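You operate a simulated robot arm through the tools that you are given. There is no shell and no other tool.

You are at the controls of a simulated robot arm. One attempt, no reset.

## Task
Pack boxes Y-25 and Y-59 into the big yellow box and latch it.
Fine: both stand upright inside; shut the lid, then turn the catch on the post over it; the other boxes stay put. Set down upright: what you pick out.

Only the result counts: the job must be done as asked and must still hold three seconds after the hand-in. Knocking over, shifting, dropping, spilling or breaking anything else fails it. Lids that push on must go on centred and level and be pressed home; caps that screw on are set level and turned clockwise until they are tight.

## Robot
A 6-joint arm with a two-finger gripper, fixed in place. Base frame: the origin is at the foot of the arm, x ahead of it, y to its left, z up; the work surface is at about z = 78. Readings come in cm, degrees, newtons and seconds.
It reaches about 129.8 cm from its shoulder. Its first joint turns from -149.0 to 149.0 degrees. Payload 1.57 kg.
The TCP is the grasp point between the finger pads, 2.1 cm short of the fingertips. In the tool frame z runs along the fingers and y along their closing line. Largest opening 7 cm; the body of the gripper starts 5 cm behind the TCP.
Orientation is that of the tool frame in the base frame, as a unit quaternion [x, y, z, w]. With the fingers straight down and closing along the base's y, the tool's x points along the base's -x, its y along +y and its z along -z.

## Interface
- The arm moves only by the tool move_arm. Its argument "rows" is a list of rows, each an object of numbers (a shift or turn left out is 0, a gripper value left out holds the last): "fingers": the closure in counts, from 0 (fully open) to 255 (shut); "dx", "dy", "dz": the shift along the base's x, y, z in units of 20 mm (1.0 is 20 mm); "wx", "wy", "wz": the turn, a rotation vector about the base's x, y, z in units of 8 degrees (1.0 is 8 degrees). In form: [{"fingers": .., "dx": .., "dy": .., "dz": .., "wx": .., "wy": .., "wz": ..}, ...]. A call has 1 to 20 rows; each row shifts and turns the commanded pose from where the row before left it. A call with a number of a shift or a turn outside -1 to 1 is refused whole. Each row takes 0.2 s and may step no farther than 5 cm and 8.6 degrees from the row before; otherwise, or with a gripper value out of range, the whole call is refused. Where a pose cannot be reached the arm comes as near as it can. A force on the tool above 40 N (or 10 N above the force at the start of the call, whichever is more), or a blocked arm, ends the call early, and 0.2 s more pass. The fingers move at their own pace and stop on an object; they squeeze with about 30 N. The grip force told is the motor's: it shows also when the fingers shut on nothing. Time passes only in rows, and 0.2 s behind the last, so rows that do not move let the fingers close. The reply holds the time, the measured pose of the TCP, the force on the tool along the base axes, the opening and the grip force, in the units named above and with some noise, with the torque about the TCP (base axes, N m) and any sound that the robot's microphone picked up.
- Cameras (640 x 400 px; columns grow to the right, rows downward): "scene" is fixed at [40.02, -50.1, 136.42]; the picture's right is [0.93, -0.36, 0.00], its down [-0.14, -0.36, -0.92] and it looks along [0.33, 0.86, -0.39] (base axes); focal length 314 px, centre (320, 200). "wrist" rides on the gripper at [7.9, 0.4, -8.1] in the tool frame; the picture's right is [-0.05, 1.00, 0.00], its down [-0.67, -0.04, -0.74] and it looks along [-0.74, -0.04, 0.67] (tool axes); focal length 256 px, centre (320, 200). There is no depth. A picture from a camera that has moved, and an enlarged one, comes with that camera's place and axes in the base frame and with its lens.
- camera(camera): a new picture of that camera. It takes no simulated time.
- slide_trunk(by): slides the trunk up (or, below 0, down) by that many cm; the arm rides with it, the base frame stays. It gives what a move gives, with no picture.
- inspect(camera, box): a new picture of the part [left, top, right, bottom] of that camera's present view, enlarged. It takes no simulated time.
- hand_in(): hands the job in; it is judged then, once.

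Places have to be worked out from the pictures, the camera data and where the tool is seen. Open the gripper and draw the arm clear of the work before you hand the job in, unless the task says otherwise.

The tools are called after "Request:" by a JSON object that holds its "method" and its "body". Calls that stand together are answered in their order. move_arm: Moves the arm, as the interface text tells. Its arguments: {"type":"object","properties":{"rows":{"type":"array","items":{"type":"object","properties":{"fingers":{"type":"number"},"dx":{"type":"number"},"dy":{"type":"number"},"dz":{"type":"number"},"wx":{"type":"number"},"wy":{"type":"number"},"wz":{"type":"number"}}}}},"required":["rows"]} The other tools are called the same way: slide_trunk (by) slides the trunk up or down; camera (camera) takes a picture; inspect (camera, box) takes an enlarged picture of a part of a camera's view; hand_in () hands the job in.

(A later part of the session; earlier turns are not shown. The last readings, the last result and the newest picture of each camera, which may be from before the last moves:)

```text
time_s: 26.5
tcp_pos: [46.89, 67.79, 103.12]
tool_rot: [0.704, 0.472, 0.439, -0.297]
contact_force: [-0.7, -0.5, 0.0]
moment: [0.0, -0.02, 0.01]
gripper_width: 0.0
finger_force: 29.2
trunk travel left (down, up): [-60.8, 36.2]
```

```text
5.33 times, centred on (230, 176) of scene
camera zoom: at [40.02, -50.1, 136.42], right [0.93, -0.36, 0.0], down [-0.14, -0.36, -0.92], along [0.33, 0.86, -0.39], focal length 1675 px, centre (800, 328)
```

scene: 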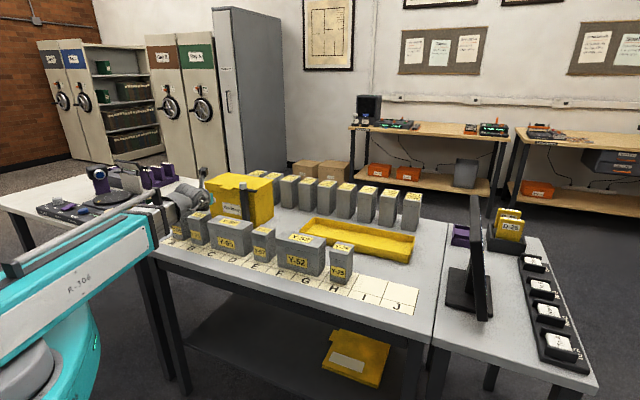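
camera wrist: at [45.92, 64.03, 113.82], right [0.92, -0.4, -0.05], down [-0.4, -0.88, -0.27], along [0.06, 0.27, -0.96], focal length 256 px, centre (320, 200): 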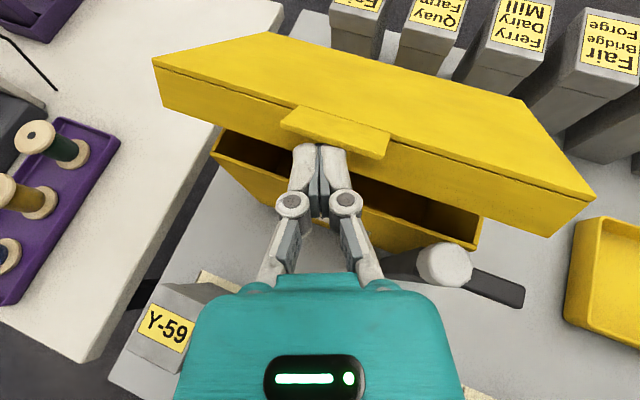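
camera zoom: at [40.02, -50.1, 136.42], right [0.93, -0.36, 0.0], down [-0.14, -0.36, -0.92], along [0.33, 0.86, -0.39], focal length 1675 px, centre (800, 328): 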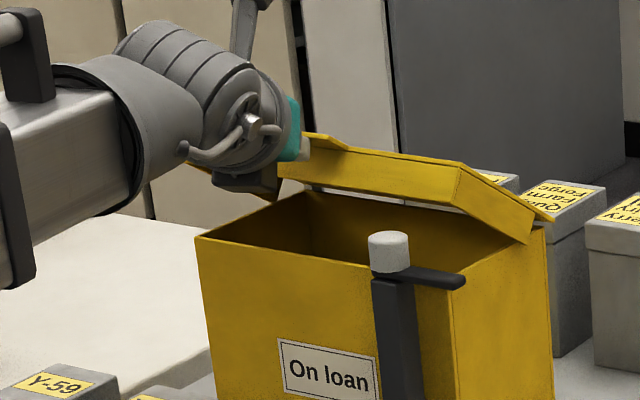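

Lid around 36°, following well. I step forward 1.6 cm, up 2.3 cm, then repeat with larger forward steps.

Request:
{"method": "move_arm", "body": {"rows": [{"dx": 0.28, "dy": 0.28}, {"dx": 0.28, "dy": 0.28}]}}

Request:
{"method": "slide_trunk", "body": {"by": 2.3}}

Request:
{"method": "move_arm", "body": {"rows": [{"dx": 0.3, "dy": 0.3}, {"dx": 0.3, "dy": 0.3}]}}

Request:
{"method": "camera", "body": {"camera": "wrist"}}

Request:
{"method": "inspect", "body": {"camera": "scene", "box": [170, 130, 290, 202]}}

```text
time_s: 27.1
tcp_pos: [48.12, 68.9, 103.07]
tool_rot: [0.704, 0.474, 0.438, -0.298]
contact_force: [0.4, 0.0, -0.4]
moment: [0.02, -0.02, 0.0]
gripper_width: 0.0
finger_force: 28.5
trunk travel left (down, up): [-60.8, 36.2]
```

```text
time_s: 27.8
tcp_pos: [48.1, 68.95, 105.4]
tool_rot: [0.704, 0.473, 0.438, -0.297]
contact_force: [1.1, 0.5, -0.1]
moment: [-0.03, 0.0, -0.03]
gripper_width: 0.0
finger_force: 28.9
trunk travel left (down, up): [-63.1, 33.9]
```

```text
time_s: 28.4
tcp_pos: [49.4, 70.13, 105.45]
tool_rot: [0.704, 0.473, 0.439, -0.297]
contact_force: [0.6, 0.1, 0.1]
moment: [0.0, 0.01, 0.0]
gripper_width: 0.0
finger_force: 28.1
trunk travel left (down, up): [-63.1, 33.9]
```

```text
taken
camera wrist: at [48.28, 66.41, 116.09], right [0.92, -0.4, -0.05], down [-0.4, -0.88, -0.27], along [0.06, 0.27, -0.96], focal length 256 px, centre (320, 200)
```

wrist: 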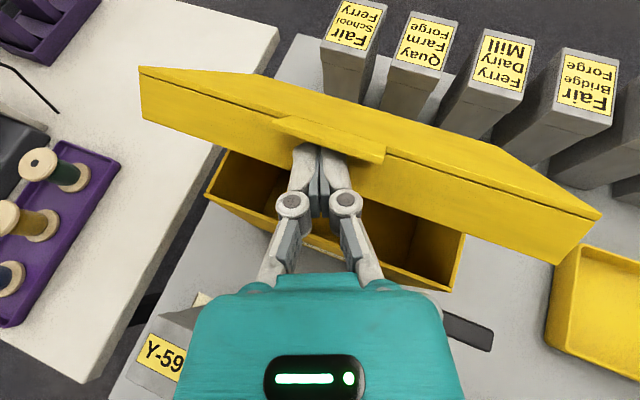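

```text
5.33 times, centred on (230, 166) of scene
camera zoom: at [40.02, -50.1, 136.42], right [0.93, -0.36, 0.0], down [-0.14, -0.36, -0.92], along [0.33, 0.86, -0.39], focal length 1675 px, centre (800, 381)
```

zoom: 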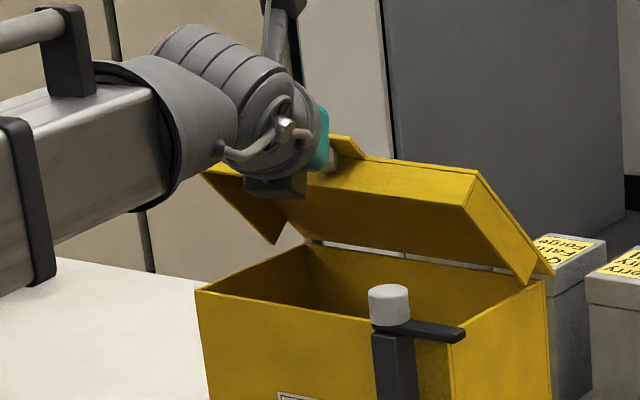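

Lid at about 52°, box interior becoming visible and looks empty. I continue the arc: up 1.3, forward 2.2, up 1.0, forward 2.4.

Request:
{"method": "slide_trunk", "body": {"by": 1.3}}

Request:
{"method": "move_arm", "body": {"rows": [{"dx": 0.39, "dy": 0.39}, {"dx": 0.39, "dy": 0.39}]}}

Request:
{"method": "slide_trunk", "body": {"by": 1.0}}

Request:
{"method": "move_arm", "body": {"rows": [{"dx": 0.42, "dy": 0.42}, {"dx": 0.42, "dy": 0.42}]}}

Request:
{"method": "camera", "body": {"camera": "wrist"}}

Request:
{"method": "inspect", "body": {"camera": "scene", "box": [170, 130, 290, 202]}}

```text
time_s: 29.0
tcp_pos: [49.24, 70.14, 106.71]
tool_rot: [0.704, 0.473, 0.439, -0.297]
contact_force: [-0.8, -0.5, -0.2]
moment: [0.03, 0.01, 0.03]
gripper_width: 0.01
finger_force: 28.5
trunk travel left (down, up): [-64.4, 32.6]
```

```text
time_s: 29.6
tcp_pos: [50.85, 71.52, 106.91]
tool_rot: [0.704, 0.473, 0.44, -0.297]
contact_force: [-6.4, -7.1, 11.0]
moment: [0.02, -0.05, -0.03]
gripper_width: 0.02
finger_force: 28.7
trunk travel left (down, up): [-64.4, 32.6]
```

```text
time_s: 30.2
tcp_pos: [50.78, 71.66, 107.76]
tool_rot: [0.703, 0.472, 0.44, -0.298]
contact_force: [-0.7, -0.4, -0.7]
moment: [0.02, -0.01, 0.0]
gripper_width: 0.0
finger_force: 28.7
trunk travel left (down, up): [-65.4, 31.6]
```

```text
time_s: 30.8
tcp_pos: [52.11, 73.02, 108.26]
tool_rot: [0.703, 0.471, 0.442, -0.298]
contact_force: [-10.7, -10.3, 29.5]
moment: [0.16, -0.23, 0.0]
gripper_width: 0.0
finger_force: 28.4
trunk travel left (down, up): [-65.4, 31.6]
```

```text
taken
camera wrist: at [51.17, 69.27, 118.85], right [0.92, -0.4, -0.05], down [-0.4, -0.88, -0.28], along [0.07, 0.28, -0.96], focal length 256 px, centre (320, 200)
```

wrist: 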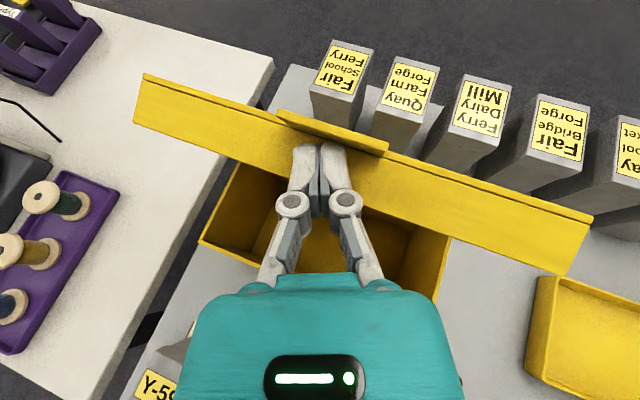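

```text
5.33 times, centred on (230, 166) of scene
camera zoom: at [40.02, -50.1, 136.42], right [0.93, -0.36, 0.0], down [-0.14, -0.36, -0.92], along [0.33, 0.86, -0.39], focal length 1675 px, centre (800, 381)
```

zoom: 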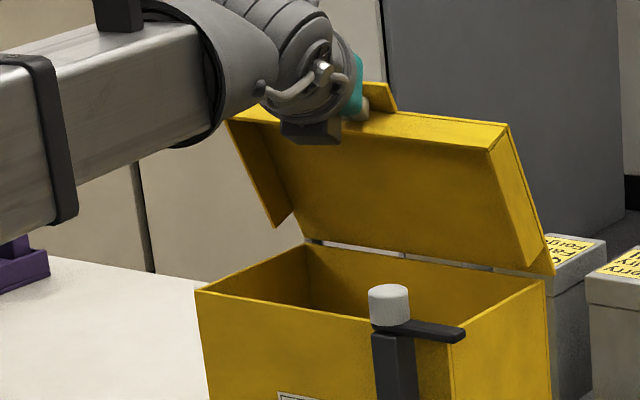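

The tool is pressing down on the lid's skirt (29 N up on tool), so the fingertips are too low relative to the lid. I raise 1.5 cm to relieve it.

Request:
{"method": "slide_trunk", "body": {"by": 1.5}}

Request:
{"method": "camera", "body": {"camera": "wrist"}}

Request:
{"method": "inspect", "body": {"camera": "scene", "box": [170, 130, 290, 202]}}

```text
time_s: 31.4
tcp_pos: [52.62, 73.33, 109.13]
tool_rot: [0.704, 0.473, 0.438, -0.297]
contact_force: [0.8, -0.2, -0.1]
moment: [0.04, -0.01, 0.02]
gripper_width: 0.02
finger_force: 28.6
trunk travel left (down, up): [-66.9, 30.1]
```

```text
taken
camera wrist: at [51.57, 69.72, 119.84], right [0.92, -0.4, -0.05], down [-0.4, -0.88, -0.27], along [0.06, 0.27, -0.96], focal length 256 px, centre (320, 200)
```

wrist: 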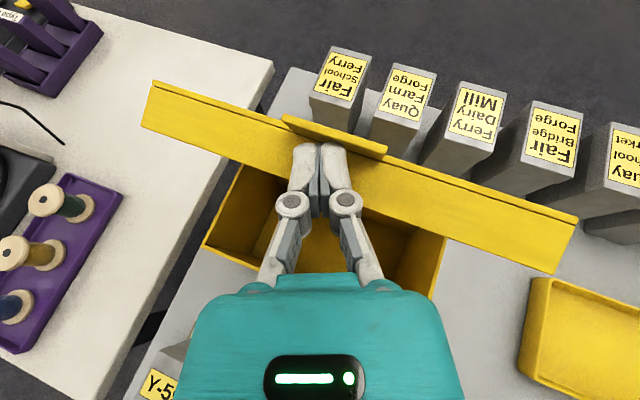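

```text
5.33 times, centred on (230, 166) of scene
camera zoom: at [40.02, -50.1, 136.42], right [0.93, -0.36, 0.0], down [-0.14, -0.36, -0.92], along [0.33, 0.86, -0.39], focal length 1675 px, centre (800, 381)
```

zoom: 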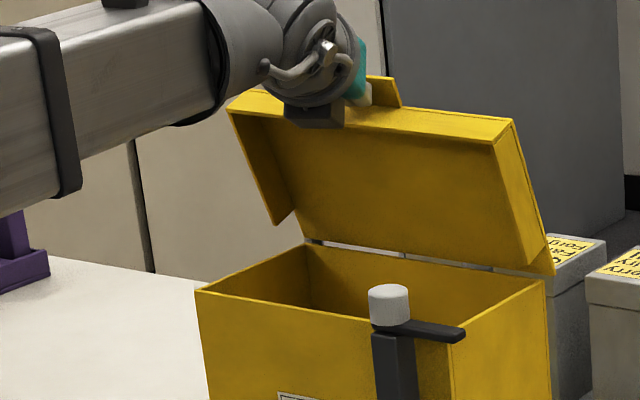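

Force is gone, lid around 73°. I raise 0.7 cm and push forward 2 cm on the tab.

Request:
{"method": "slide_trunk", "body": {"by": 0.7}}

Request:
{"method": "move_arm", "body": {"rows": [{"dx": 0.35, "dy": 0.35}, {"dx": 0.35, "dy": 0.35}]}}

Request:
{"method": "inspect", "body": {"camera": "scene", "box": [170, 130, 290, 202]}}

```text
time_s: 32.0
tcp_pos: [52.61, 73.38, 109.93]
tool_rot: [0.704, 0.473, 0.439, -0.297]
contact_force: [-0.9, 0.1, 0.4]
moment: [0.02, 0.0, 0.0]
gripper_width: 0.0
finger_force: 28.4
trunk travel left (down, up): [-67.6, 29.4]
```

```text
time_s: 32.6
tcp_pos: [54.07, 74.8, 109.95]
tool_rot: [0.704, 0.474, 0.438, -0.298]
contact_force: [0.3, -0.4, 0.1]
moment: [-0.02, 0.01, 0.01]
gripper_width: 0.0
finger_force: 28.8
trunk travel left (down, up): [-67.6, 29.4]
```

```text
5.33 times, centred on (230, 166) of scene
camera zoom: at [40.02, -50.1, 136.42], right [0.93, -0.36, 0.0], down [-0.14, -0.36, -0.92], along [0.33, 0.86, -0.39], focal length 1675 px, centre (800, 381)
```

zoom: 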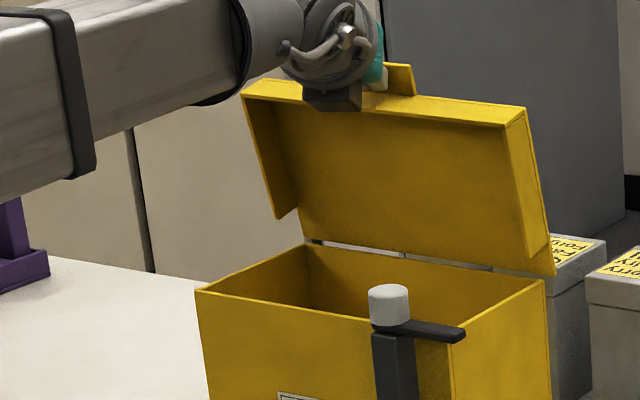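

Smooth and force-free, lid around 80°. I push on another 3 cm.

Request:
{"method": "move_arm", "body": {"rows": [{"dx": 0.35, "dy": 0.35}, {"dx": 0.35, "dy": 0.35}, {"dx": 0.35, "dy": 0.35}]}}

Request:
{"method": "inspect", "body": {"camera": "scene", "box": [170, 130, 290, 202]}}

Request:
{"method": "camera", "body": {"camera": "wrist"}}

```text
time_s: 33.4
tcp_pos: [56.2, 76.86, 109.92]
tool_rot: [0.705, 0.473, 0.438, -0.296]
contact_force: [0.1, 0.0, -0.4]
moment: [0.04, 0.01, 0.03]
gripper_width: 0.03
finger_force: 28.2
trunk travel left (down, up): [-67.6, 29.4]
```

```text
5.33 times, centred on (230, 166) of scene
camera zoom: at [40.02, -50.1, 136.42], right [0.93, -0.36, 0.0], down [-0.14, -0.36, -0.92], along [0.33, 0.86, -0.39], focal length 1675 px, centre (800, 381)
```

zoom: 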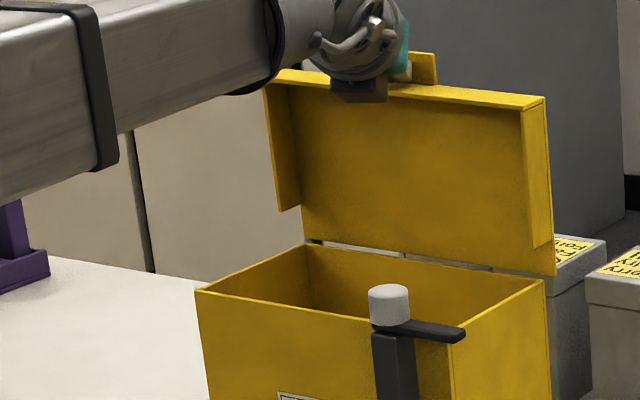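

```text
taken
camera wrist: at [55.03, 73.12, 120.59], right [0.92, -0.4, -0.05], down [-0.4, -0.88, -0.27], along [0.06, 0.27, -0.96], focal length 256 px, centre (320, 200)
```

wrist: 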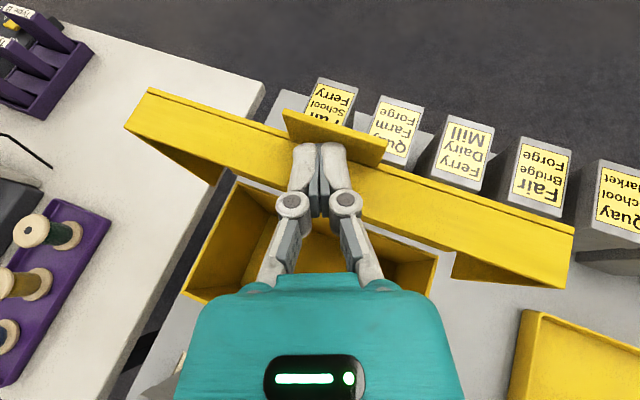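

Lid is about vertical. I push 1.5 cm further past vertical.

Request:
{"method": "move_arm", "body": {"rows": [{"dx": 0.27, "dy": 0.27}, {"dx": 0.27, "dy": 0.27}]}}

Request:
{"method": "inspect", "body": {"camera": "scene", "box": [170, 130, 290, 202]}}

Request:
{"method": "camera", "body": {"camera": "wrist"}}

```text
time_s: 34.0
tcp_pos: [57.13, 77.98, 110.02]
tool_rot: [0.704, 0.473, 0.439, -0.297]
contact_force: [0.2, 0.0, 0.3]
moment: [-0.03, 0.0, -0.02]
gripper_width: 0.03
finger_force: 28.4
trunk travel left (down, up): [-67.6, 29.4]
```

```text
5.33 times, centred on (230, 166) of scene
camera zoom: at [40.02, -50.1, 136.42], right [0.93, -0.36, 0.0], down [-0.14, -0.36, -0.92], along [0.33, 0.86, -0.39], focal length 1675 px, centre (800, 381)
```

zoom: 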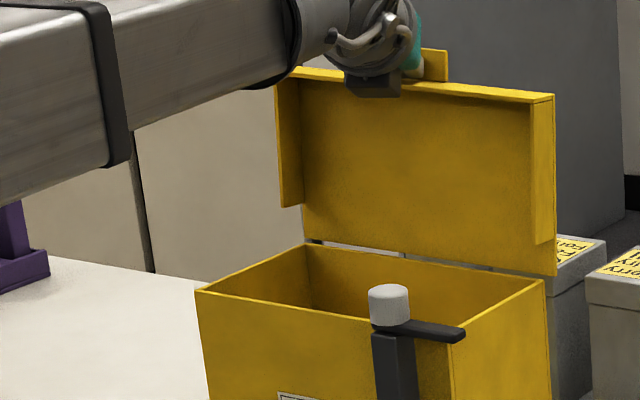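

```text
taken
camera wrist: at [56.12, 74.24, 120.59], right [0.92, -0.4, -0.05], down [-0.4, -0.88, -0.27], along [0.06, 0.27, -0.96], focal length 256 px, centre (320, 200)
```

wrist: 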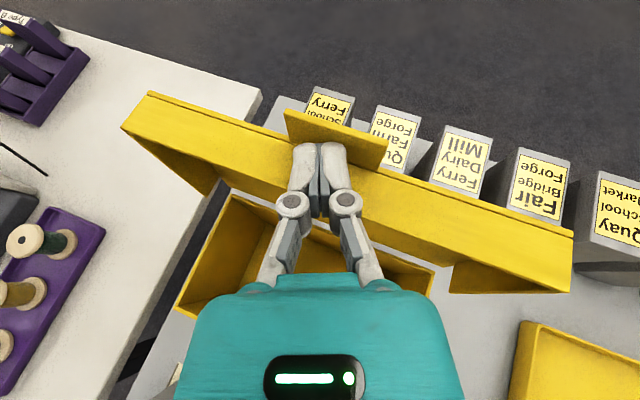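

Just past vertical with no resistance. I go another 1.2 cm.

Request:
{"method": "move_arm", "body": {"rows": [{"dx": 0.21, "dy": 0.21}, {"dx": 0.21, "dy": 0.21}]}}

Request:
{"method": "inspect", "body": {"camera": "scene", "box": [170, 130, 290, 202]}}

Request:
{"method": "camera", "body": {"camera": "wrist"}}

```text
time_s: 34.6
tcp_pos: [57.99, 78.83, 109.98]
tool_rot: [0.704, 0.473, 0.439, -0.297]
contact_force: [0.8, -0.8, 0.2]
moment: [-0.03, -0.03, 0.05]
gripper_width: 0.0
finger_force: 28.7
trunk travel left (down, up): [-67.6, 29.4]
```

```text
5.33 times, centred on (230, 166) of scene
camera zoom: at [40.02, -50.1, 136.42], right [0.93, -0.36, 0.0], down [-0.14, -0.36, -0.92], along [0.33, 0.86, -0.39], focal length 1675 px, centre (800, 381)
```

zoom: 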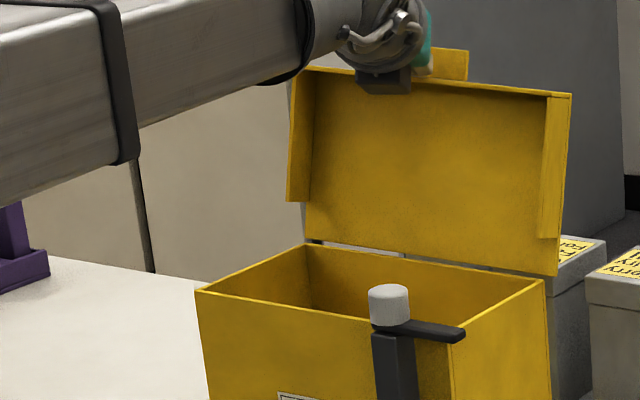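

```text
taken
camera wrist: at [56.96, 75.08, 120.59], right [0.92, -0.4, -0.05], down [-0.4, -0.88, -0.27], along [0.06, 0.27, -0.96], focal length 256 px, centre (320, 200)
```

wrist: 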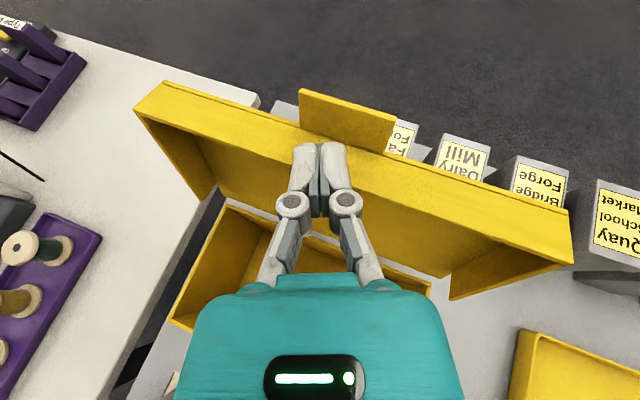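

The tab has moved ahead of the fingers, so the lid is leaning back by itself. I retreat 4 cm and check that it stays open.

Request:
{"method": "move_arm", "body": {"rows": [{"dx": -0.35, "dy": -0.35}, {"dx": -0.35, "dy": -0.35}, {"dx": -0.35, "dy": -0.35}, {"dx": -0.35, "dy": -0.35}, {}]}}

Request:
{"method": "inspect", "body": {"camera": "scene", "box": [170, 130, 290, 202]}}

Request:
{"method": "camera", "body": {"camera": "wrist"}}

```text
time_s: 35.8
tcp_pos: [55.12, 76.05, 109.88]
tool_rot: [0.704, 0.473, 0.439, -0.297]
contact_force: [0.3, 0.0, 0.4]
moment: [-0.03, -0.04, 0.0]
gripper_width: 0.01
finger_force: 28.7
trunk travel left (down, up): [-67.6, 29.4]
```

```text
5.33 times, centred on (230, 166) of scene
camera zoom: at [40.02, -50.1, 136.42], right [0.93, -0.36, 0.0], down [-0.14, -0.36, -0.92], along [0.33, 0.86, -0.39], focal length 1675 px, centre (800, 381)
```

zoom: 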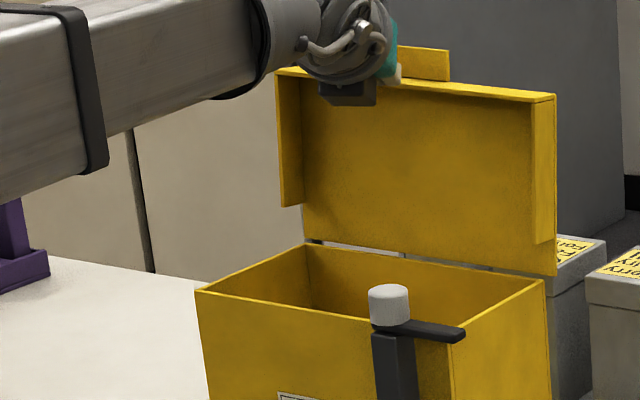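

```text
taken
camera wrist: at [54.13, 72.26, 120.6], right [0.92, -0.4, -0.05], down [-0.4, -0.88, -0.27], along [0.06, 0.27, -0.96], focal length 256 px, centre (320, 200)
```

wrist: 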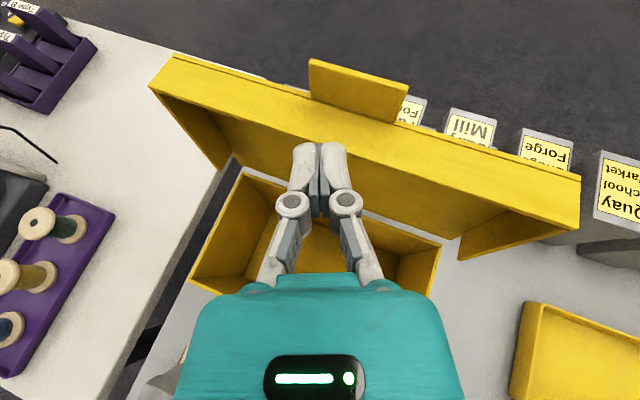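

The lid settled slightly past vertical. I withdraw further and then check again that it is at rest.

Request:
{"method": "move_arm", "body": {"rows": [{"dx": -0.5, "dy": -0.5}, {"dx": -0.5, "dy": -0.5}, {"dx": -0.5, "dy": -0.5}, {"dx": -0.5, "dy": -0.5}, {"dx": -0.5, "dy": -0.5}, {"dx": -0.5, "dy": -0.5}, {"dx": -0.5, "dy": -0.5}]}}

Request:
{"method": "slide_trunk", "body": {"by": 15}}

Request:
{"method": "inspect", "body": {"camera": "scene", "box": [170, 130, 290, 202]}}

Request:
{"method": "camera", "body": {"camera": "wrist"}}

```text
time_s: 37.4
tcp_pos: [48.15, 69.02, 109.96]
tool_rot: [0.704, 0.473, 0.438, -0.297]
contact_force: [0.6, 0.7, -0.3]
moment: [-0.02, 0.0, 0.01]
gripper_width: 0.0
finger_force: 29.1
trunk travel left (down, up): [-67.6, 29.4]
```

```text
time_s: 39.1
tcp_pos: [48.11, 69.19, 125.01]
tool_rot: [0.704, 0.473, 0.438, -0.298]
contact_force: [-0.1, 0.0, -0.6]
moment: [0.03, 0.0, 0.0]
gripper_width: 0.0
finger_force: 28.3
trunk travel left (down, up): [-82.6, 14.4]
```

```text
5.33 times, centred on (230, 166) of scene
camera zoom: at [40.02, -50.1, 136.42], right [0.93, -0.36, 0.0], down [-0.14, -0.36, -0.92], along [0.33, 0.86, -0.39], focal length 1675 px, centre (800, 381)
```

zoom: 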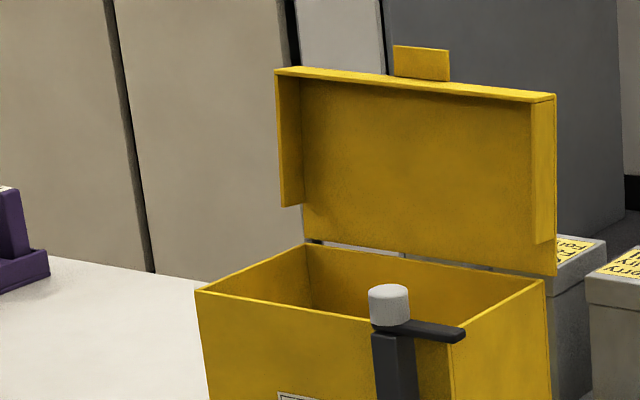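

```text
taken
camera wrist: at [47.14, 65.3, 135.6], right [0.92, -0.4, -0.05], down [-0.4, -0.88, -0.27], along [0.06, 0.27, -0.96], focal length 256 px, centre (320, 200)
```

wrist: 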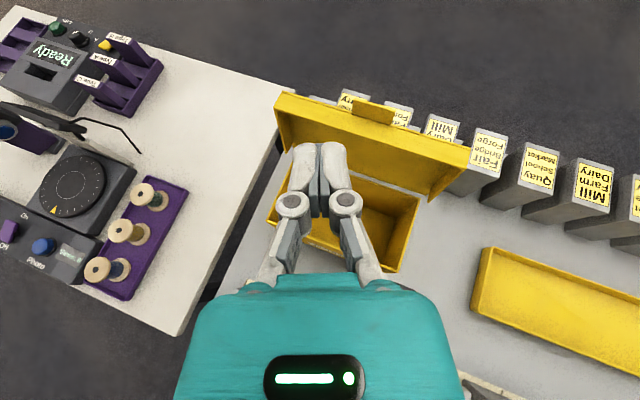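

The lid stays open, leaning slightly past vertical. I now untilt the tool back to straight down and turn it back toward the 45° yaw.

Request:
{"method": "move_arm", "body": {"rows": [{"wx": -0.926, "wy": 0.377, "dx": -0.25, "dy": -0.25}, {"wx": -0.926, "wy": 0.377, "dx": -0.25, "dy": -0.25}, {"wx": -0.926, "wy": 0.377, "dx": -0.25, "dy": -0.25}, {"wx": -0.926, "wy": 0.377, "dx": -0.25, "dy": -0.25}, {"wx": -0.926, "wy": 0.377, "dx": -0.25, "dy": -0.25}, {"wx": -0.926, "wy": 0.377, "dx": -0.25, "dy": -0.25}, {"wx": -0.926, "wy": 0.377, "dx": -0.25, "dy": -0.25}, {"wx": -0.926, "wy": 0.377, "dx": -0.25, "dy": -0.25}]}}

Request:
{"method": "camera", "body": {"camera": "scene"}}

```text
time_s: 40.9
tcp_pos: [44.14, 65.02, 114.55]
tool_rot: [0.831, 0.556, -0.002, 0.001]
contact_force: [-0.4, -0.1, 0.5]
moment: [0.02, -0.02, -0.02]
gripper_width: 0.02
finger_force: 29.0
out of reach, approached as far as the arm can: row 1, 2, 3, 4, 5, 6, 7
trunk travel left (down, up): [-82.6, 14.4]
```

```text
taken
```

scene: 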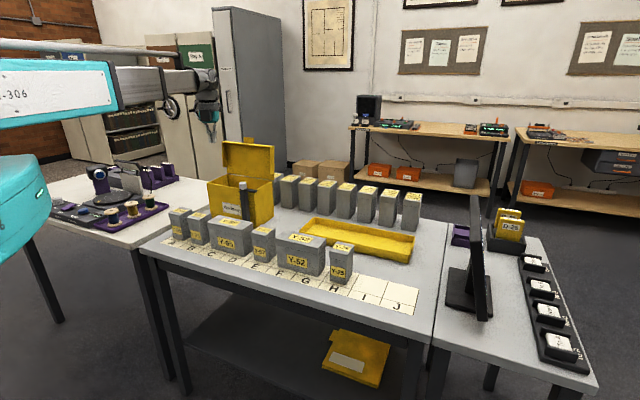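

Tool is straight down again. I turn +157° to bring the closing line along the row direction.

Request:
{"method": "move_arm", "body": {"rows": [{"wz": 0.984}, {"wz": 0.984}, {"wz": 0.984}, {"wz": 0.984}, {"wz": 0.984}, {"wz": 0.984}, {"wz": 0.984}, {"wz": 0.984}, {"wz": 0.984}, {"wz": 0.984}, {"wz": 0.984}, {"wz": 0.984}, {"wz": 0.984}, {"wz": 0.984}, {"wz": 0.984}, {"wz": 0.984}, {"wz": 0.984}, {"wz": 0.984}, {"wz": 0.984}, {"wz": 0.984, "fingers": 0}]}}

Request:
{"method": "camera", "body": {"camera": "wrist"}}

```text
time_s: 45.1
tcp_pos: [44.07, 65.03, 114.49]
tool_rot: [-0.386, 0.923, -0.001, 0.001]
contact_force: [-0.6, -0.5, -0.3]
moment: [-0.01, -0.03, -0.01]
gripper_width: 4.19
finger_force: 0.1
trunk travel left (down, up): [-82.6, 14.4]
```

```text
taken
camera wrist: at [38.25, 59.68, 122.58], right [-0.67, 0.74, 0.0], down [0.49, 0.45, 0.75], along [0.55, 0.5, -0.67], focal length 256 px, centre (320, 200)
```

wrist: 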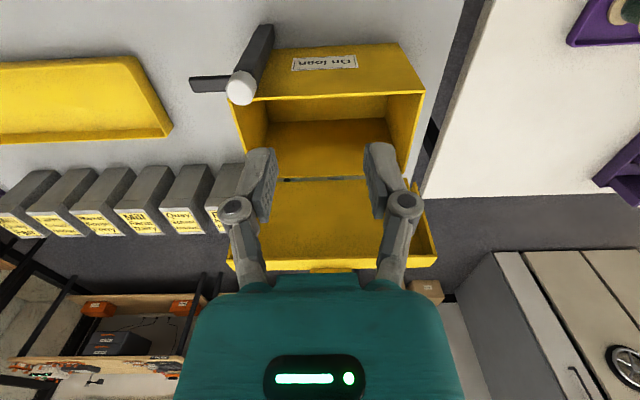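

The box is open and empty. I enlarge to measure the rim and interior.

Request:
{"method": "inspect", "body": {"camera": "wrist", "box": [180, 20, 440, 190]}}

Request:
{"method": "inspect", "body": {"camera": "scene", "box": [150, 190, 270, 262]}}

```text
2.35 times, centred on (310, 105) of wrist
camera zoom: at [38.25, 59.68, 122.58], right [-0.67, 0.74, 0.0], down [0.49, 0.45, 0.75], along [0.55, 0.5, -0.67], focal length 602 px, centre (344, 424)
```

zoom: 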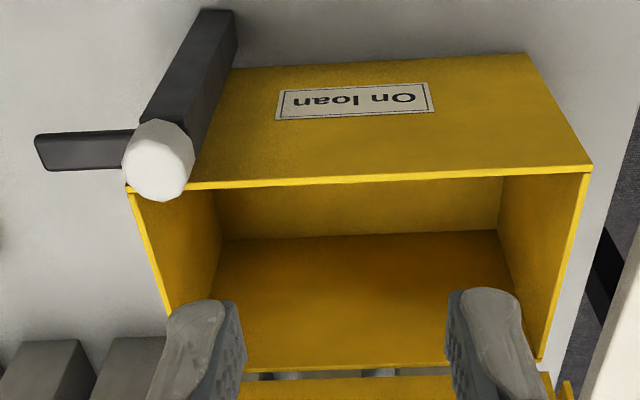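

```text
5.33 times, centred on (210, 226) of scene
camera zoom: at [40.02, -50.1, 136.42], right [0.93, -0.36, 0.0], down [-0.14, -0.36, -0.92], along [0.33, 0.86, -0.39], focal length 1675 px, centre (907, 61)
```

zoom: 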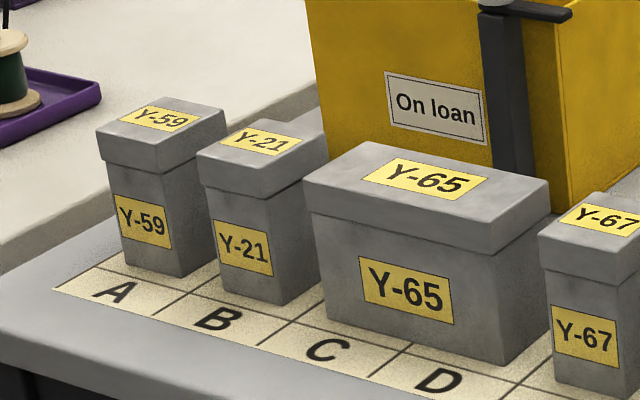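

The interior spans about u −26.2…−4.0, v 83.4…95.2. Now I travel at this height to Y-25 at the other end of the row (about u 38, v 68) for a close look.

Request:
{"method": "move_arm", "body": {"rows": [{"dx": 0.532, "dy": -0.96, "fingers": 0}, {"dx": 0.532, "dy": -0.96}, {"dx": 0.532, "dy": -0.96}, {"dx": 0.532, "dy": -0.96}, {"dx": 0.532, "dy": -0.96}, {"dx": 0.532, "dy": -0.96}, {"dx": 0.532, "dy": -0.96}, {"dx": 0.532, "dy": -0.96}, {"dx": 0.532, "dy": -0.96}, {"dx": 0.532, "dy": -0.96}, {"dx": 0.532, "dy": -0.96}, {"dx": 0.532, "dy": -0.96}, {"dx": 0.532, "dy": -0.96}]}}

Request:
{"method": "move_arm", "body": {"rows": [{"dx": 0.532, "dy": -0.96}, {"dx": 0.532, "dy": -0.96}, {"dx": 0.532, "dy": -0.96}, {"dx": 0.532, "dy": -0.96}, {"dx": 0.532, "dy": -0.96}, {"dx": 0.532, "dy": -0.96}, {"dx": 0.532, "dy": -0.96}, {"dx": 0.532, "dy": -0.96}, {"dx": 0.532, "dy": -0.96}, {"dx": 0.532, "dy": -0.96}, {"dx": 0.532, "dy": -0.96}, {"dx": 0.532, "dy": -0.96}]}}

Request:
{"method": "camera", "body": {"camera": "wrist"}}

Request:
{"method": "camera", "body": {"camera": "scene"}}

```text
time_s: 47.9
tcp_pos: [57.97, 39.99, 114.42]
tool_rot: [-0.384, 0.924, -0.001, 0.0]
contact_force: [-0.6, -0.8, 0.2]
moment: [0.01, 0.0, 0.0]
gripper_width: 6.98
finger_force: 0.0
trunk travel left (down, up): [-82.6, 14.4]
```

```text
time_s: 50.5
tcp_pos: [70.71, 17.1, 114.52]
tool_rot: [-0.383, 0.924, -0.001, 0.0]
contact_force: [0.1, -0.3, -0.4]
moment: [-0.02, 0.03, -0.03]
gripper_width: 7.0
finger_force: 0.0
trunk travel left (down, up): [-82.6, 14.4]
```

```text
taken
camera wrist: at [64.81, 11.7, 122.57], right [-0.67, 0.74, 0.0], down [0.49, 0.45, 0.74], along [0.55, 0.5, -0.67], focal length 256 px, centre (320, 200)
```

wrist: 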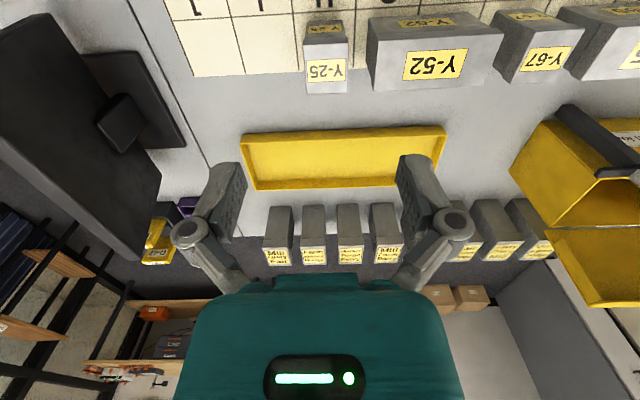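

```text
taken
```

scene: 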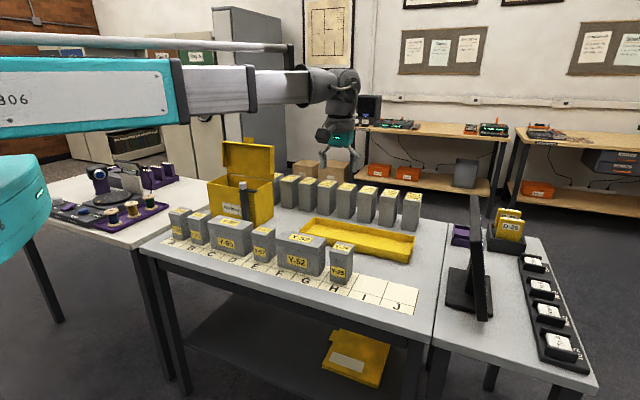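

Request:
{"method": "inspect", "body": {"camera": "wrist", "box": [280, 0, 440, 100]}}

```text
4.00 times, centred on (360, 50) of wrist
camera zoom: at [64.81, 11.7, 122.57], right [-0.67, 0.74, 0.0], down [0.49, 0.45, 0.74], along [0.55, 0.5, -0.67], focal length 1024 px, centre (160, 800)
```

zoom: 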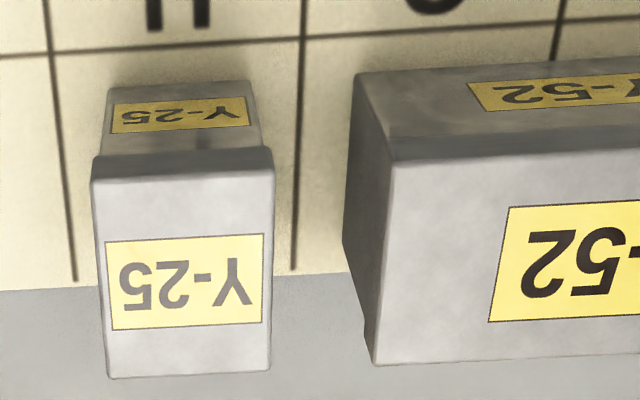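

Y-25's top face spans u 34.6…40.1, v 64.4…70.4, top z ≈ 88; the gap to Y-52 is about 3.5 cm. I centre the tool above it and lower to just above the top for a check.

Request:
{"method": "move_arm", "body": {"rows": [{"dx": 0.558, "dy": 0.693}, {"dx": 0.558, "dy": 0.693}, {"dx": 0.558, "dy": 0.693}]}}

Request:
{"method": "slide_trunk", "body": {"by": -21}}

Request:
{"method": "camera", "body": {"camera": "wrist"}}

Request:
{"method": "camera", "body": {"camera": "scene"}}

```text
time_s: 51.3
tcp_pos: [74.12, 21.21, 114.37]
tool_rot: [-0.384, 0.924, -0.001, 0.001]
contact_force: [-0.6, 0.3, 0.3]
moment: [0.0, 0.0, -0.01]
gripper_width: 7.0
finger_force: 0.0
trunk travel left (down, up): [-82.6, 14.4]
```

```text
time_s: 53.6
tcp_pos: [74.17, 21.32, 93.43]
tool_rot: [-0.384, 0.924, -0.001, 0.001]
contact_force: [1.3, -0.3, -1.0]
moment: [-0.01, 0.0, 0.01]
gripper_width: 7.0
finger_force: 0.1
trunk travel left (down, up): [-61.6, 35.4]
```

```text
taken
camera wrist: at [68.1, 15.87, 101.58], right [-0.67, 0.74, 0.0], down [0.49, 0.45, 0.74], along [0.55, 0.5, -0.67], focal length 256 px, centre (320, 200)
```

wrist: 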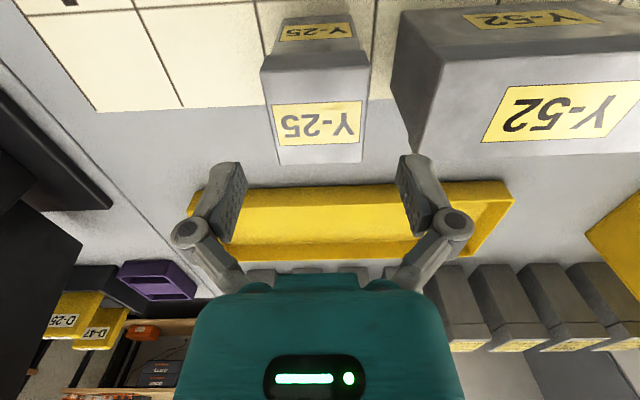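

```text
taken
```

scene: 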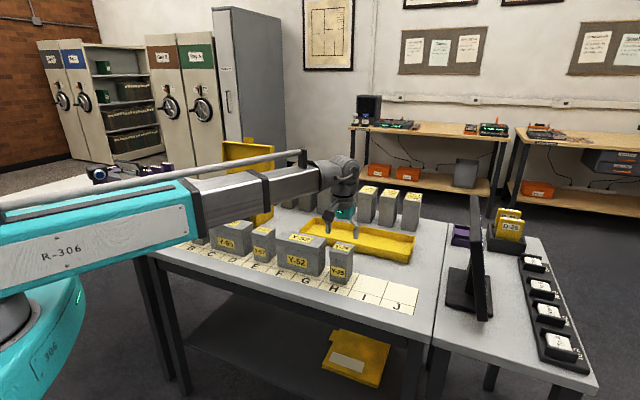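

Measurements agree: Y-25 is centred at u 37.4, v 67.5 and the TCP is right over it. I lower 6.6 cm and close the fingers.

Request:
{"method": "slide_trunk", "body": {"by": -6.6}}

Request:
{"method": "move_arm", "body": {"rows": [{"fingers": 255}, {}, {}, {}]}}

Request:
{"method": "camera", "body": {"camera": "wrist"}}

```text
time_s: 54.6
tcp_pos: [73.96, 21.28, 86.91]
tool_rot: [-0.383, 0.924, 0.0, 0.0]
contact_force: [0.1, 0.3, -0.2]
moment: [0.01, -0.01, -0.03]
gripper_width: 6.98
finger_force: 0.0
trunk travel left (down, up): [-55.0, 42.0]
```

```text
time_s: 55.6
tcp_pos: [73.99, 21.18, 87.07]
tool_rot: [-0.384, 0.923, -0.001, 0.0]
contact_force: [2.4, -1.6, 7.0]
moment: [0.02, 0.05, -0.02]
gripper_width: 5.52
finger_force: 29.7
trunk travel left (down, up): [-55.0, 42.0]
```

```text
taken
camera wrist: at [68.09, 15.85, 95.01], right [-0.67, 0.74, 0.0], down [0.49, 0.45, 0.75], along [0.56, 0.5, -0.67], focal length 256 px, centre (320, 200)
```

wrist: 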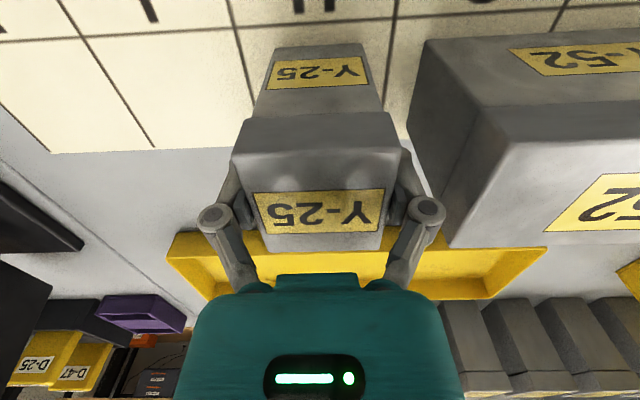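

Y-25 is gripped at 5.52 cm. I lift 4 cm and check that the whole box comes up.

Request:
{"method": "slide_trunk", "body": {"by": 4}}

Request:
{"method": "camera", "body": {"camera": "wrist"}}

Request:
{"method": "inspect", "body": {"camera": "scene", "box": [260, 180, 420, 290]}}

```text
time_s: 56.5
tcp_pos: [74.02, 21.24, 90.8]
tool_rot: [-0.383, 0.924, -0.002, 0.0]
contact_force: [-0.5, 0.2, -2.9]
moment: [-0.01, 0.0, 0.01]
gripper_width: 5.5
finger_force: 30.4
trunk travel left (down, up): [-59.0, 38.0]
```

```text
taken
camera wrist: at [68.13, 15.88, 98.96], right [-0.67, 0.74, 0.0], down [0.49, 0.45, 0.74], along [0.55, 0.5, -0.67], focal length 256 px, centre (320, 200)
```

wrist: 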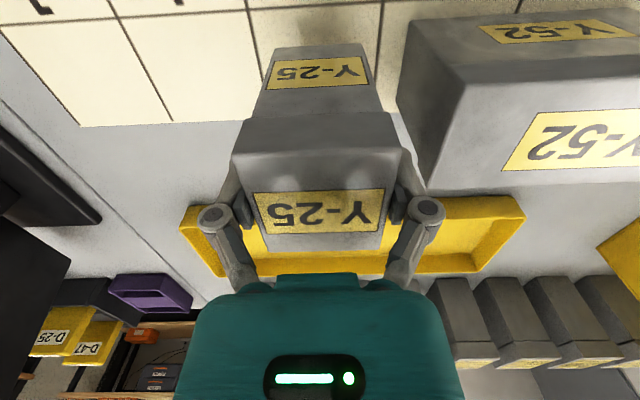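

```text
3.64 times, centred on (340, 235) of scene
camera zoom: at [40.02, -50.1, 136.42], right [0.93, -0.36, 0.0], down [-0.14, -0.36, -0.92], along [0.33, 0.86, -0.39], focal length 1142 px, centre (247, 73)
```

zoom: 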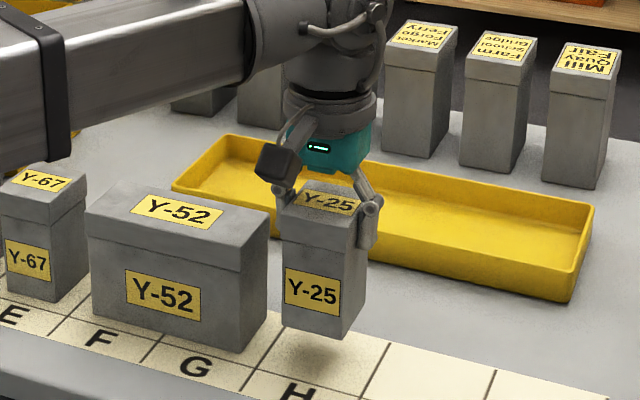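

The whole box lifts with 2.9 N of weight. I raise it well clear (bottom ≈ 105) and carry it toward the box's right half, target u −11.2, v 87.6.

Request:
{"method": "slide_trunk", "body": {"by": 24}}

Request:
{"method": "move_arm", "body": {"rows": [{"dx": -0.4, "dy": 0.972}, {"dx": -0.4, "dy": 0.972}, {"dx": -0.4, "dy": 0.972}, {"dx": -0.4, "dy": 0.972}, {"dx": -0.4, "dy": 0.972}, {"dx": -0.4, "dy": 0.972}, {"dx": -0.4, "dy": 0.972}, {"dx": -0.4, "dy": 0.972}, {"dx": -0.4, "dy": 0.972}, {"dx": -0.4, "dy": 0.972}, {"dx": -0.4, "dy": 0.972}, {"dx": -0.4, "dy": 0.972}, {"dx": -0.4, "dy": 0.972}, {"dx": -0.4, "dy": 0.972}, {"dx": -0.4, "dy": 0.972}]}}

Request:
{"method": "camera", "body": {"camera": "wrist"}}

Request:
{"method": "camera", "body": {"camera": "scene"}}

```text
time_s: 59.0
tcp_pos: [74.09, 21.23, 114.77]
tool_rot: [-0.384, 0.923, -0.001, -0.001]
contact_force: [0.1, 0.1, -2.5]
moment: [0.02, -0.04, -0.03]
gripper_width: 5.5
finger_force: 30.1
trunk travel left (down, up): [-83.0, 14.0]
```

```text
time_s: 62.2
tcp_pos: [62.04, 50.42, 114.9]
tool_rot: [-0.382, 0.924, -0.002, 0.001]
contact_force: [0.1, -0.3, -2.5]
moment: [-0.02, 0.01, -0.01]
gripper_width: 5.52
finger_force: 29.9
trunk travel left (down, up): [-83.0, 14.0]
```

```text
taken
camera wrist: at [56.11, 45.06, 122.96], right [-0.67, 0.74, 0.0], down [0.49, 0.45, 0.74], along [0.55, 0.5, -0.67], focal length 256 px, centre (320, 200)
```

wrist: 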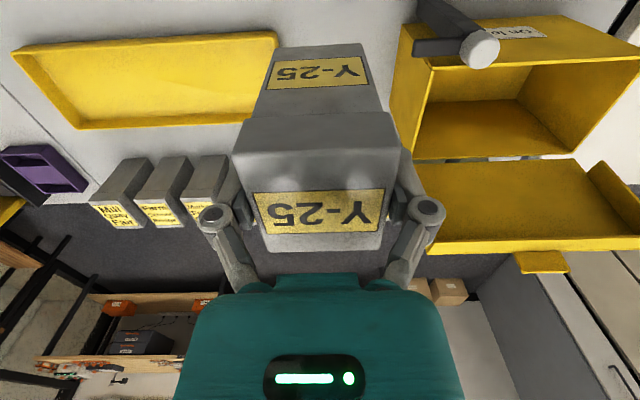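

```text
taken
```

scene: 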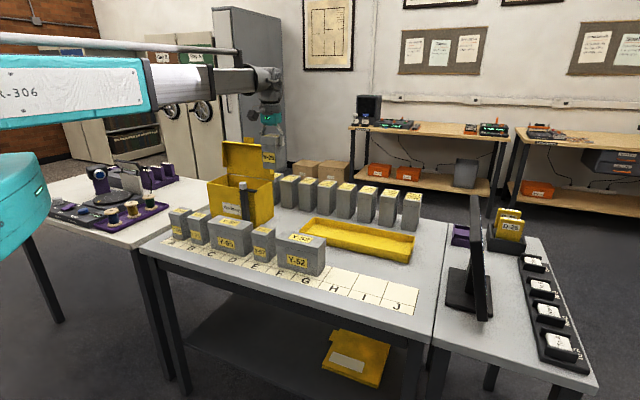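

Carry is stable. I continue to above the target slot.

Request:
{"method": "move_arm", "body": {"rows": [{"dx": -0.401, "dy": 0.972}, {"dx": -0.401, "dy": 0.972}, {"dx": -0.401, "dy": 0.972}, {"dx": -0.401, "dy": 0.972}, {"dx": -0.401, "dy": 0.972}, {"dx": -0.401, "dy": 0.972}, {"dx": -0.401, "dy": 0.972}, {"dx": -0.401, "dy": 0.972}, {"dx": -0.401, "dy": 0.972}, {"dx": -0.401, "dy": 0.972}, {}]}}

Request:
{"method": "camera", "body": {"camera": "wrist"}}

Request:
{"method": "inspect", "body": {"camera": "scene", "box": [150, 60, 330, 230]}}

```text
time_s: 64.6
tcp_pos: [54.19, 69.71, 114.9]
tool_rot: [-0.384, 0.923, -0.002, 0.0]
contact_force: [0.0, -0.2, -2.7]
moment: [0.01, -0.02, 0.02]
gripper_width: 5.49
finger_force: 29.7
trunk travel left (down, up): [-83.0, 14.0]
```

```text
taken
camera wrist: at [48.17, 64.34, 122.96], right [-0.67, 0.74, 0.0], down [0.49, 0.45, 0.74], along [0.55, 0.5, -0.67], focal length 256 px, centre (320, 200)
```

wrist: 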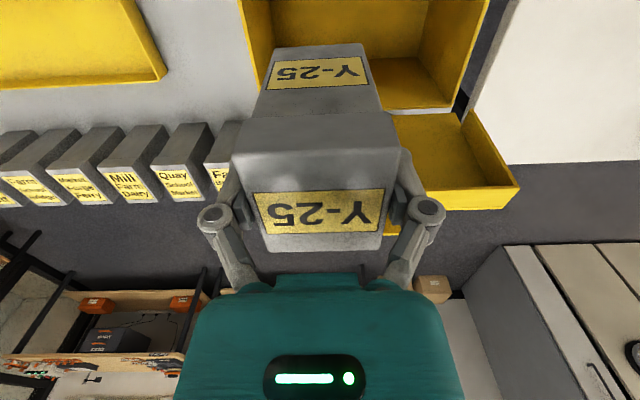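

```text
2.35 times, centred on (240, 145) of scene
camera zoom: at [40.02, -50.1, 136.42], right [0.93, -0.36, 0.0], down [-0.14, -0.36, -0.92], along [0.33, 0.86, -0.39], focal length 739 px, centre (508, 329)
```

zoom: 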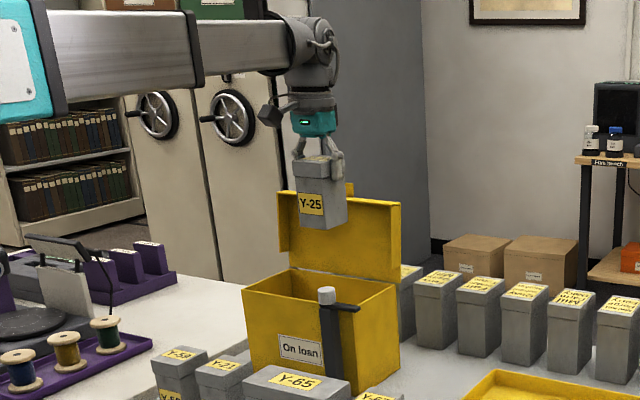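

TCP is at u −11.0, v 87.6. I lower 12 cm and check clearance to the open lid and the post.

Request:
{"method": "slide_trunk", "body": {"by": -12}}

Request:
{"method": "camera", "body": {"camera": "wrist"}}

Request:
{"method": "inspect", "body": {"camera": "scene", "box": [150, 60, 330, 230]}}

```text
time_s: 66.1
tcp_pos: [54.18, 69.74, 102.89]
tool_rot: [-0.384, 0.923, -0.002, 0.001]
contact_force: [0.4, -0.5, -1.6]
moment: [0.02, 0.01, -0.02]
gripper_width: 5.49
finger_force: 30.2
trunk travel left (down, up): [-71.0, 26.0]
```

```text
taken
camera wrist: at [48.17, 64.32, 110.97], right [-0.67, 0.74, 0.0], down [0.49, 0.45, 0.74], along [0.55, 0.5, -0.67], focal length 256 px, centre (320, 200)
```

wrist: 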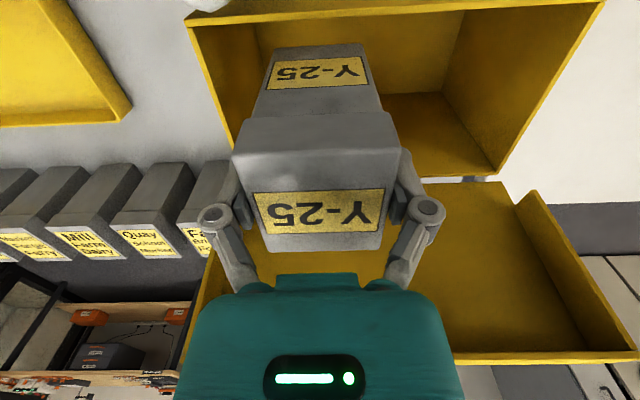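

```text
2.35 times, centred on (240, 145) of scene
camera zoom: at [40.02, -50.1, 136.42], right [0.93, -0.36, 0.0], down [-0.14, -0.36, -0.92], along [0.33, 0.86, -0.39], focal length 739 px, centre (508, 329)
```

zoom: 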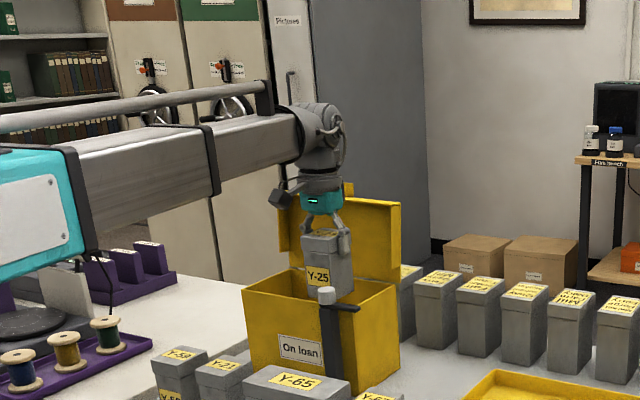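

Clear so far. Before lowering more, I check the whole arm against the white side table.

Request:
{"method": "camera", "body": {"camera": "scene"}}

Request:
{"method": "inspect", "body": {"camera": "scene", "box": [0, 80, 240, 240]}}

```text
taken
```

scene: 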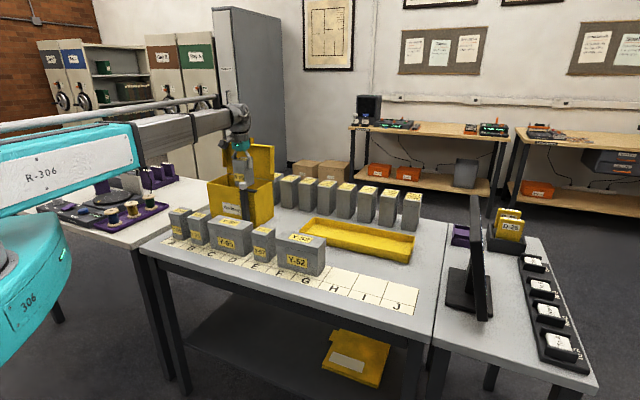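

```text
2.50 times, centred on (120, 160) of scene
camera zoom: at [40.02, -50.1, 136.42], right [0.93, -0.36, 0.0], down [-0.14, -0.36, -0.92], along [0.33, 0.86, -0.39], focal length 785 px, centre (820, 300)
```

zoom: 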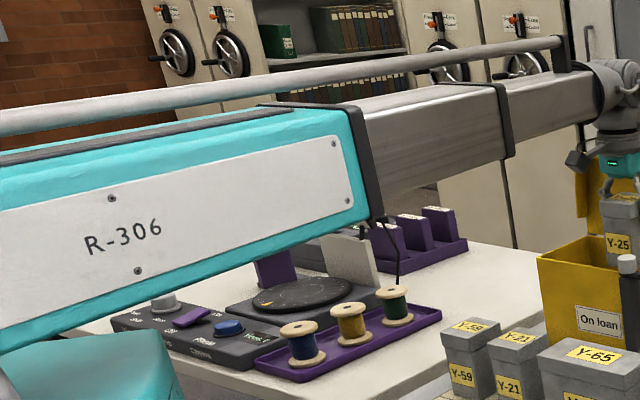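

The arm is a telescoping tube from the base axis, well clear of the side table. I lower a further 13.5 cm, leaving about 1 cm to the floor of the box.

Request:
{"method": "slide_trunk", "body": {"by": -13.5}}

Request:
{"method": "camera", "body": {"camera": "wrist"}}

Request:
{"method": "inspect", "body": {"camera": "scene", "box": [170, 90, 310, 230]}}

```text
time_s: 67.7
tcp_pos: [54.11, 69.7, 89.32]
tool_rot: [-0.384, 0.924, -0.001, 0.0]
contact_force: [0.9, 0.1, -2.2]
moment: [-0.01, 0.05, 0.03]
gripper_width: 5.52
finger_force: 29.9
trunk travel left (down, up): [-57.5, 39.5]
```

```text
taken
camera wrist: at [48.17, 64.32, 97.47], right [-0.67, 0.74, 0.0], down [0.49, 0.45, 0.74], along [0.55, 0.5, -0.67], focal length 256 px, centre (320, 200)
```

wrist: 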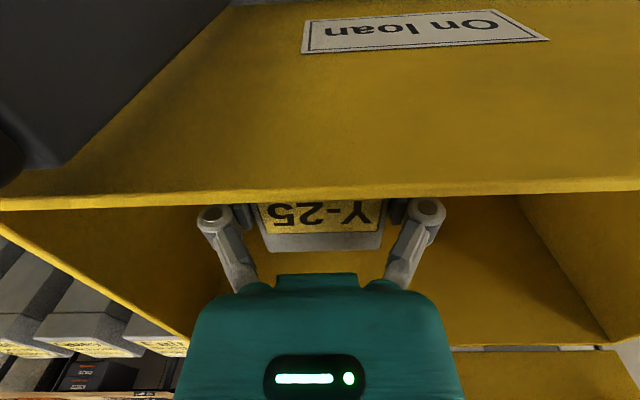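

```text
2.86 times, centred on (240, 160) of scene
camera zoom: at [40.02, -50.1, 136.42], right [0.93, -0.36, 0.0], down [-0.14, -0.36, -0.92], along [0.33, 0.86, -0.39], focal length 898 px, centre (549, 314)
```

zoom: 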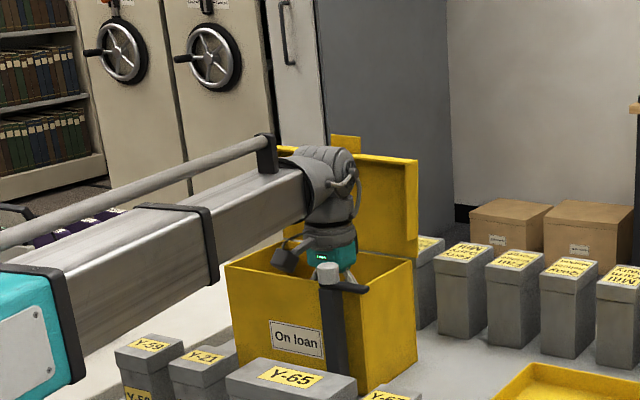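

Box is nearly at the floor. I lower in small steps, watching for the weight to come off.

Request:
{"method": "slide_trunk", "body": {"by": -0.8}}

Request:
{"method": "slide_trunk", "body": {"by": -0.4}}

```text
time_s: 68.3
tcp_pos: [54.03, 69.5, 88.64]
tool_rot: [-0.383, 0.924, -0.001, 0.0]
contact_force: [-0.4, 0.2, -2.9]
moment: [0.0, 0.03, 0.0]
gripper_width: 5.53
finger_force: 30.3
trunk travel left (down, up): [-56.7, 40.3]
```

```text
time_s: 68.8
tcp_pos: [54.08, 69.62, 88.17]
tool_rot: [-0.383, 0.924, -0.002, 0.0]
contact_force: [-0.3, -0.9, -2.5]
moment: [-0.01, 0.03, 0.0]
gripper_width: 5.5
finger_force: 30.3
trunk travel left (down, up): [-56.3, 40.7]
```

Request:
{"method": "slide_trunk", "body": {"by": -0.4}}

Request:
{"method": "slide_trunk", "body": {"by": -0.2}}

```text
time_s: 69.3
tcp_pos: [54.18, 69.7, 87.72]
tool_rot: [-0.383, 0.924, -0.001, 0.001]
contact_force: [-0.6, 1.1, -2.3]
moment: [0.0, -0.01, 0.01]
gripper_width: 5.5
finger_force: 30.1
trunk travel left (down, up): [-55.9, 41.1]
```

```text
time_s: 69.8
tcp_pos: [54.01, 69.69, 87.6]
tool_rot: [-0.384, 0.924, -0.002, 0.001]
contact_force: [0.0, 0.0, -3.4]
moment: [0.02, -0.02, -0.02]
gripper_width: 5.5
finger_force: 30.1
trunk travel left (down, up): [-55.7, 41.3]
```

Still hanging; I continue down in 0.2 cm steps.

Request:
{"method": "slide_trunk", "body": {"by": -0.2}}

Request:
{"method": "slide_trunk", "body": {"by": -0.15}}

```text
time_s: 70.4
tcp_pos: [54.16, 69.64, 87.34]
tool_rot: [-0.384, 0.924, -0.001, 0.001]
contact_force: [1.5, 0.8, 2.2]
moment: [0.15, -0.06, 0.03]
gripper_width: 5.53
finger_force: 30.2
trunk travel left (down, up): [-55.5, 41.5]
```

```text
time_s: 70.9
tcp_pos: [54.14, 69.63, 87.41]
tool_rot: [-0.383, 0.924, 0.0, 0.001]
contact_force: [4.7, 6.1, 19.9]
moment: [0.04, -0.03, 0.02]
gripper_width: 5.52
finger_force: 30.0
trunk travel left (down, up): [-55.4, 41.6]
```

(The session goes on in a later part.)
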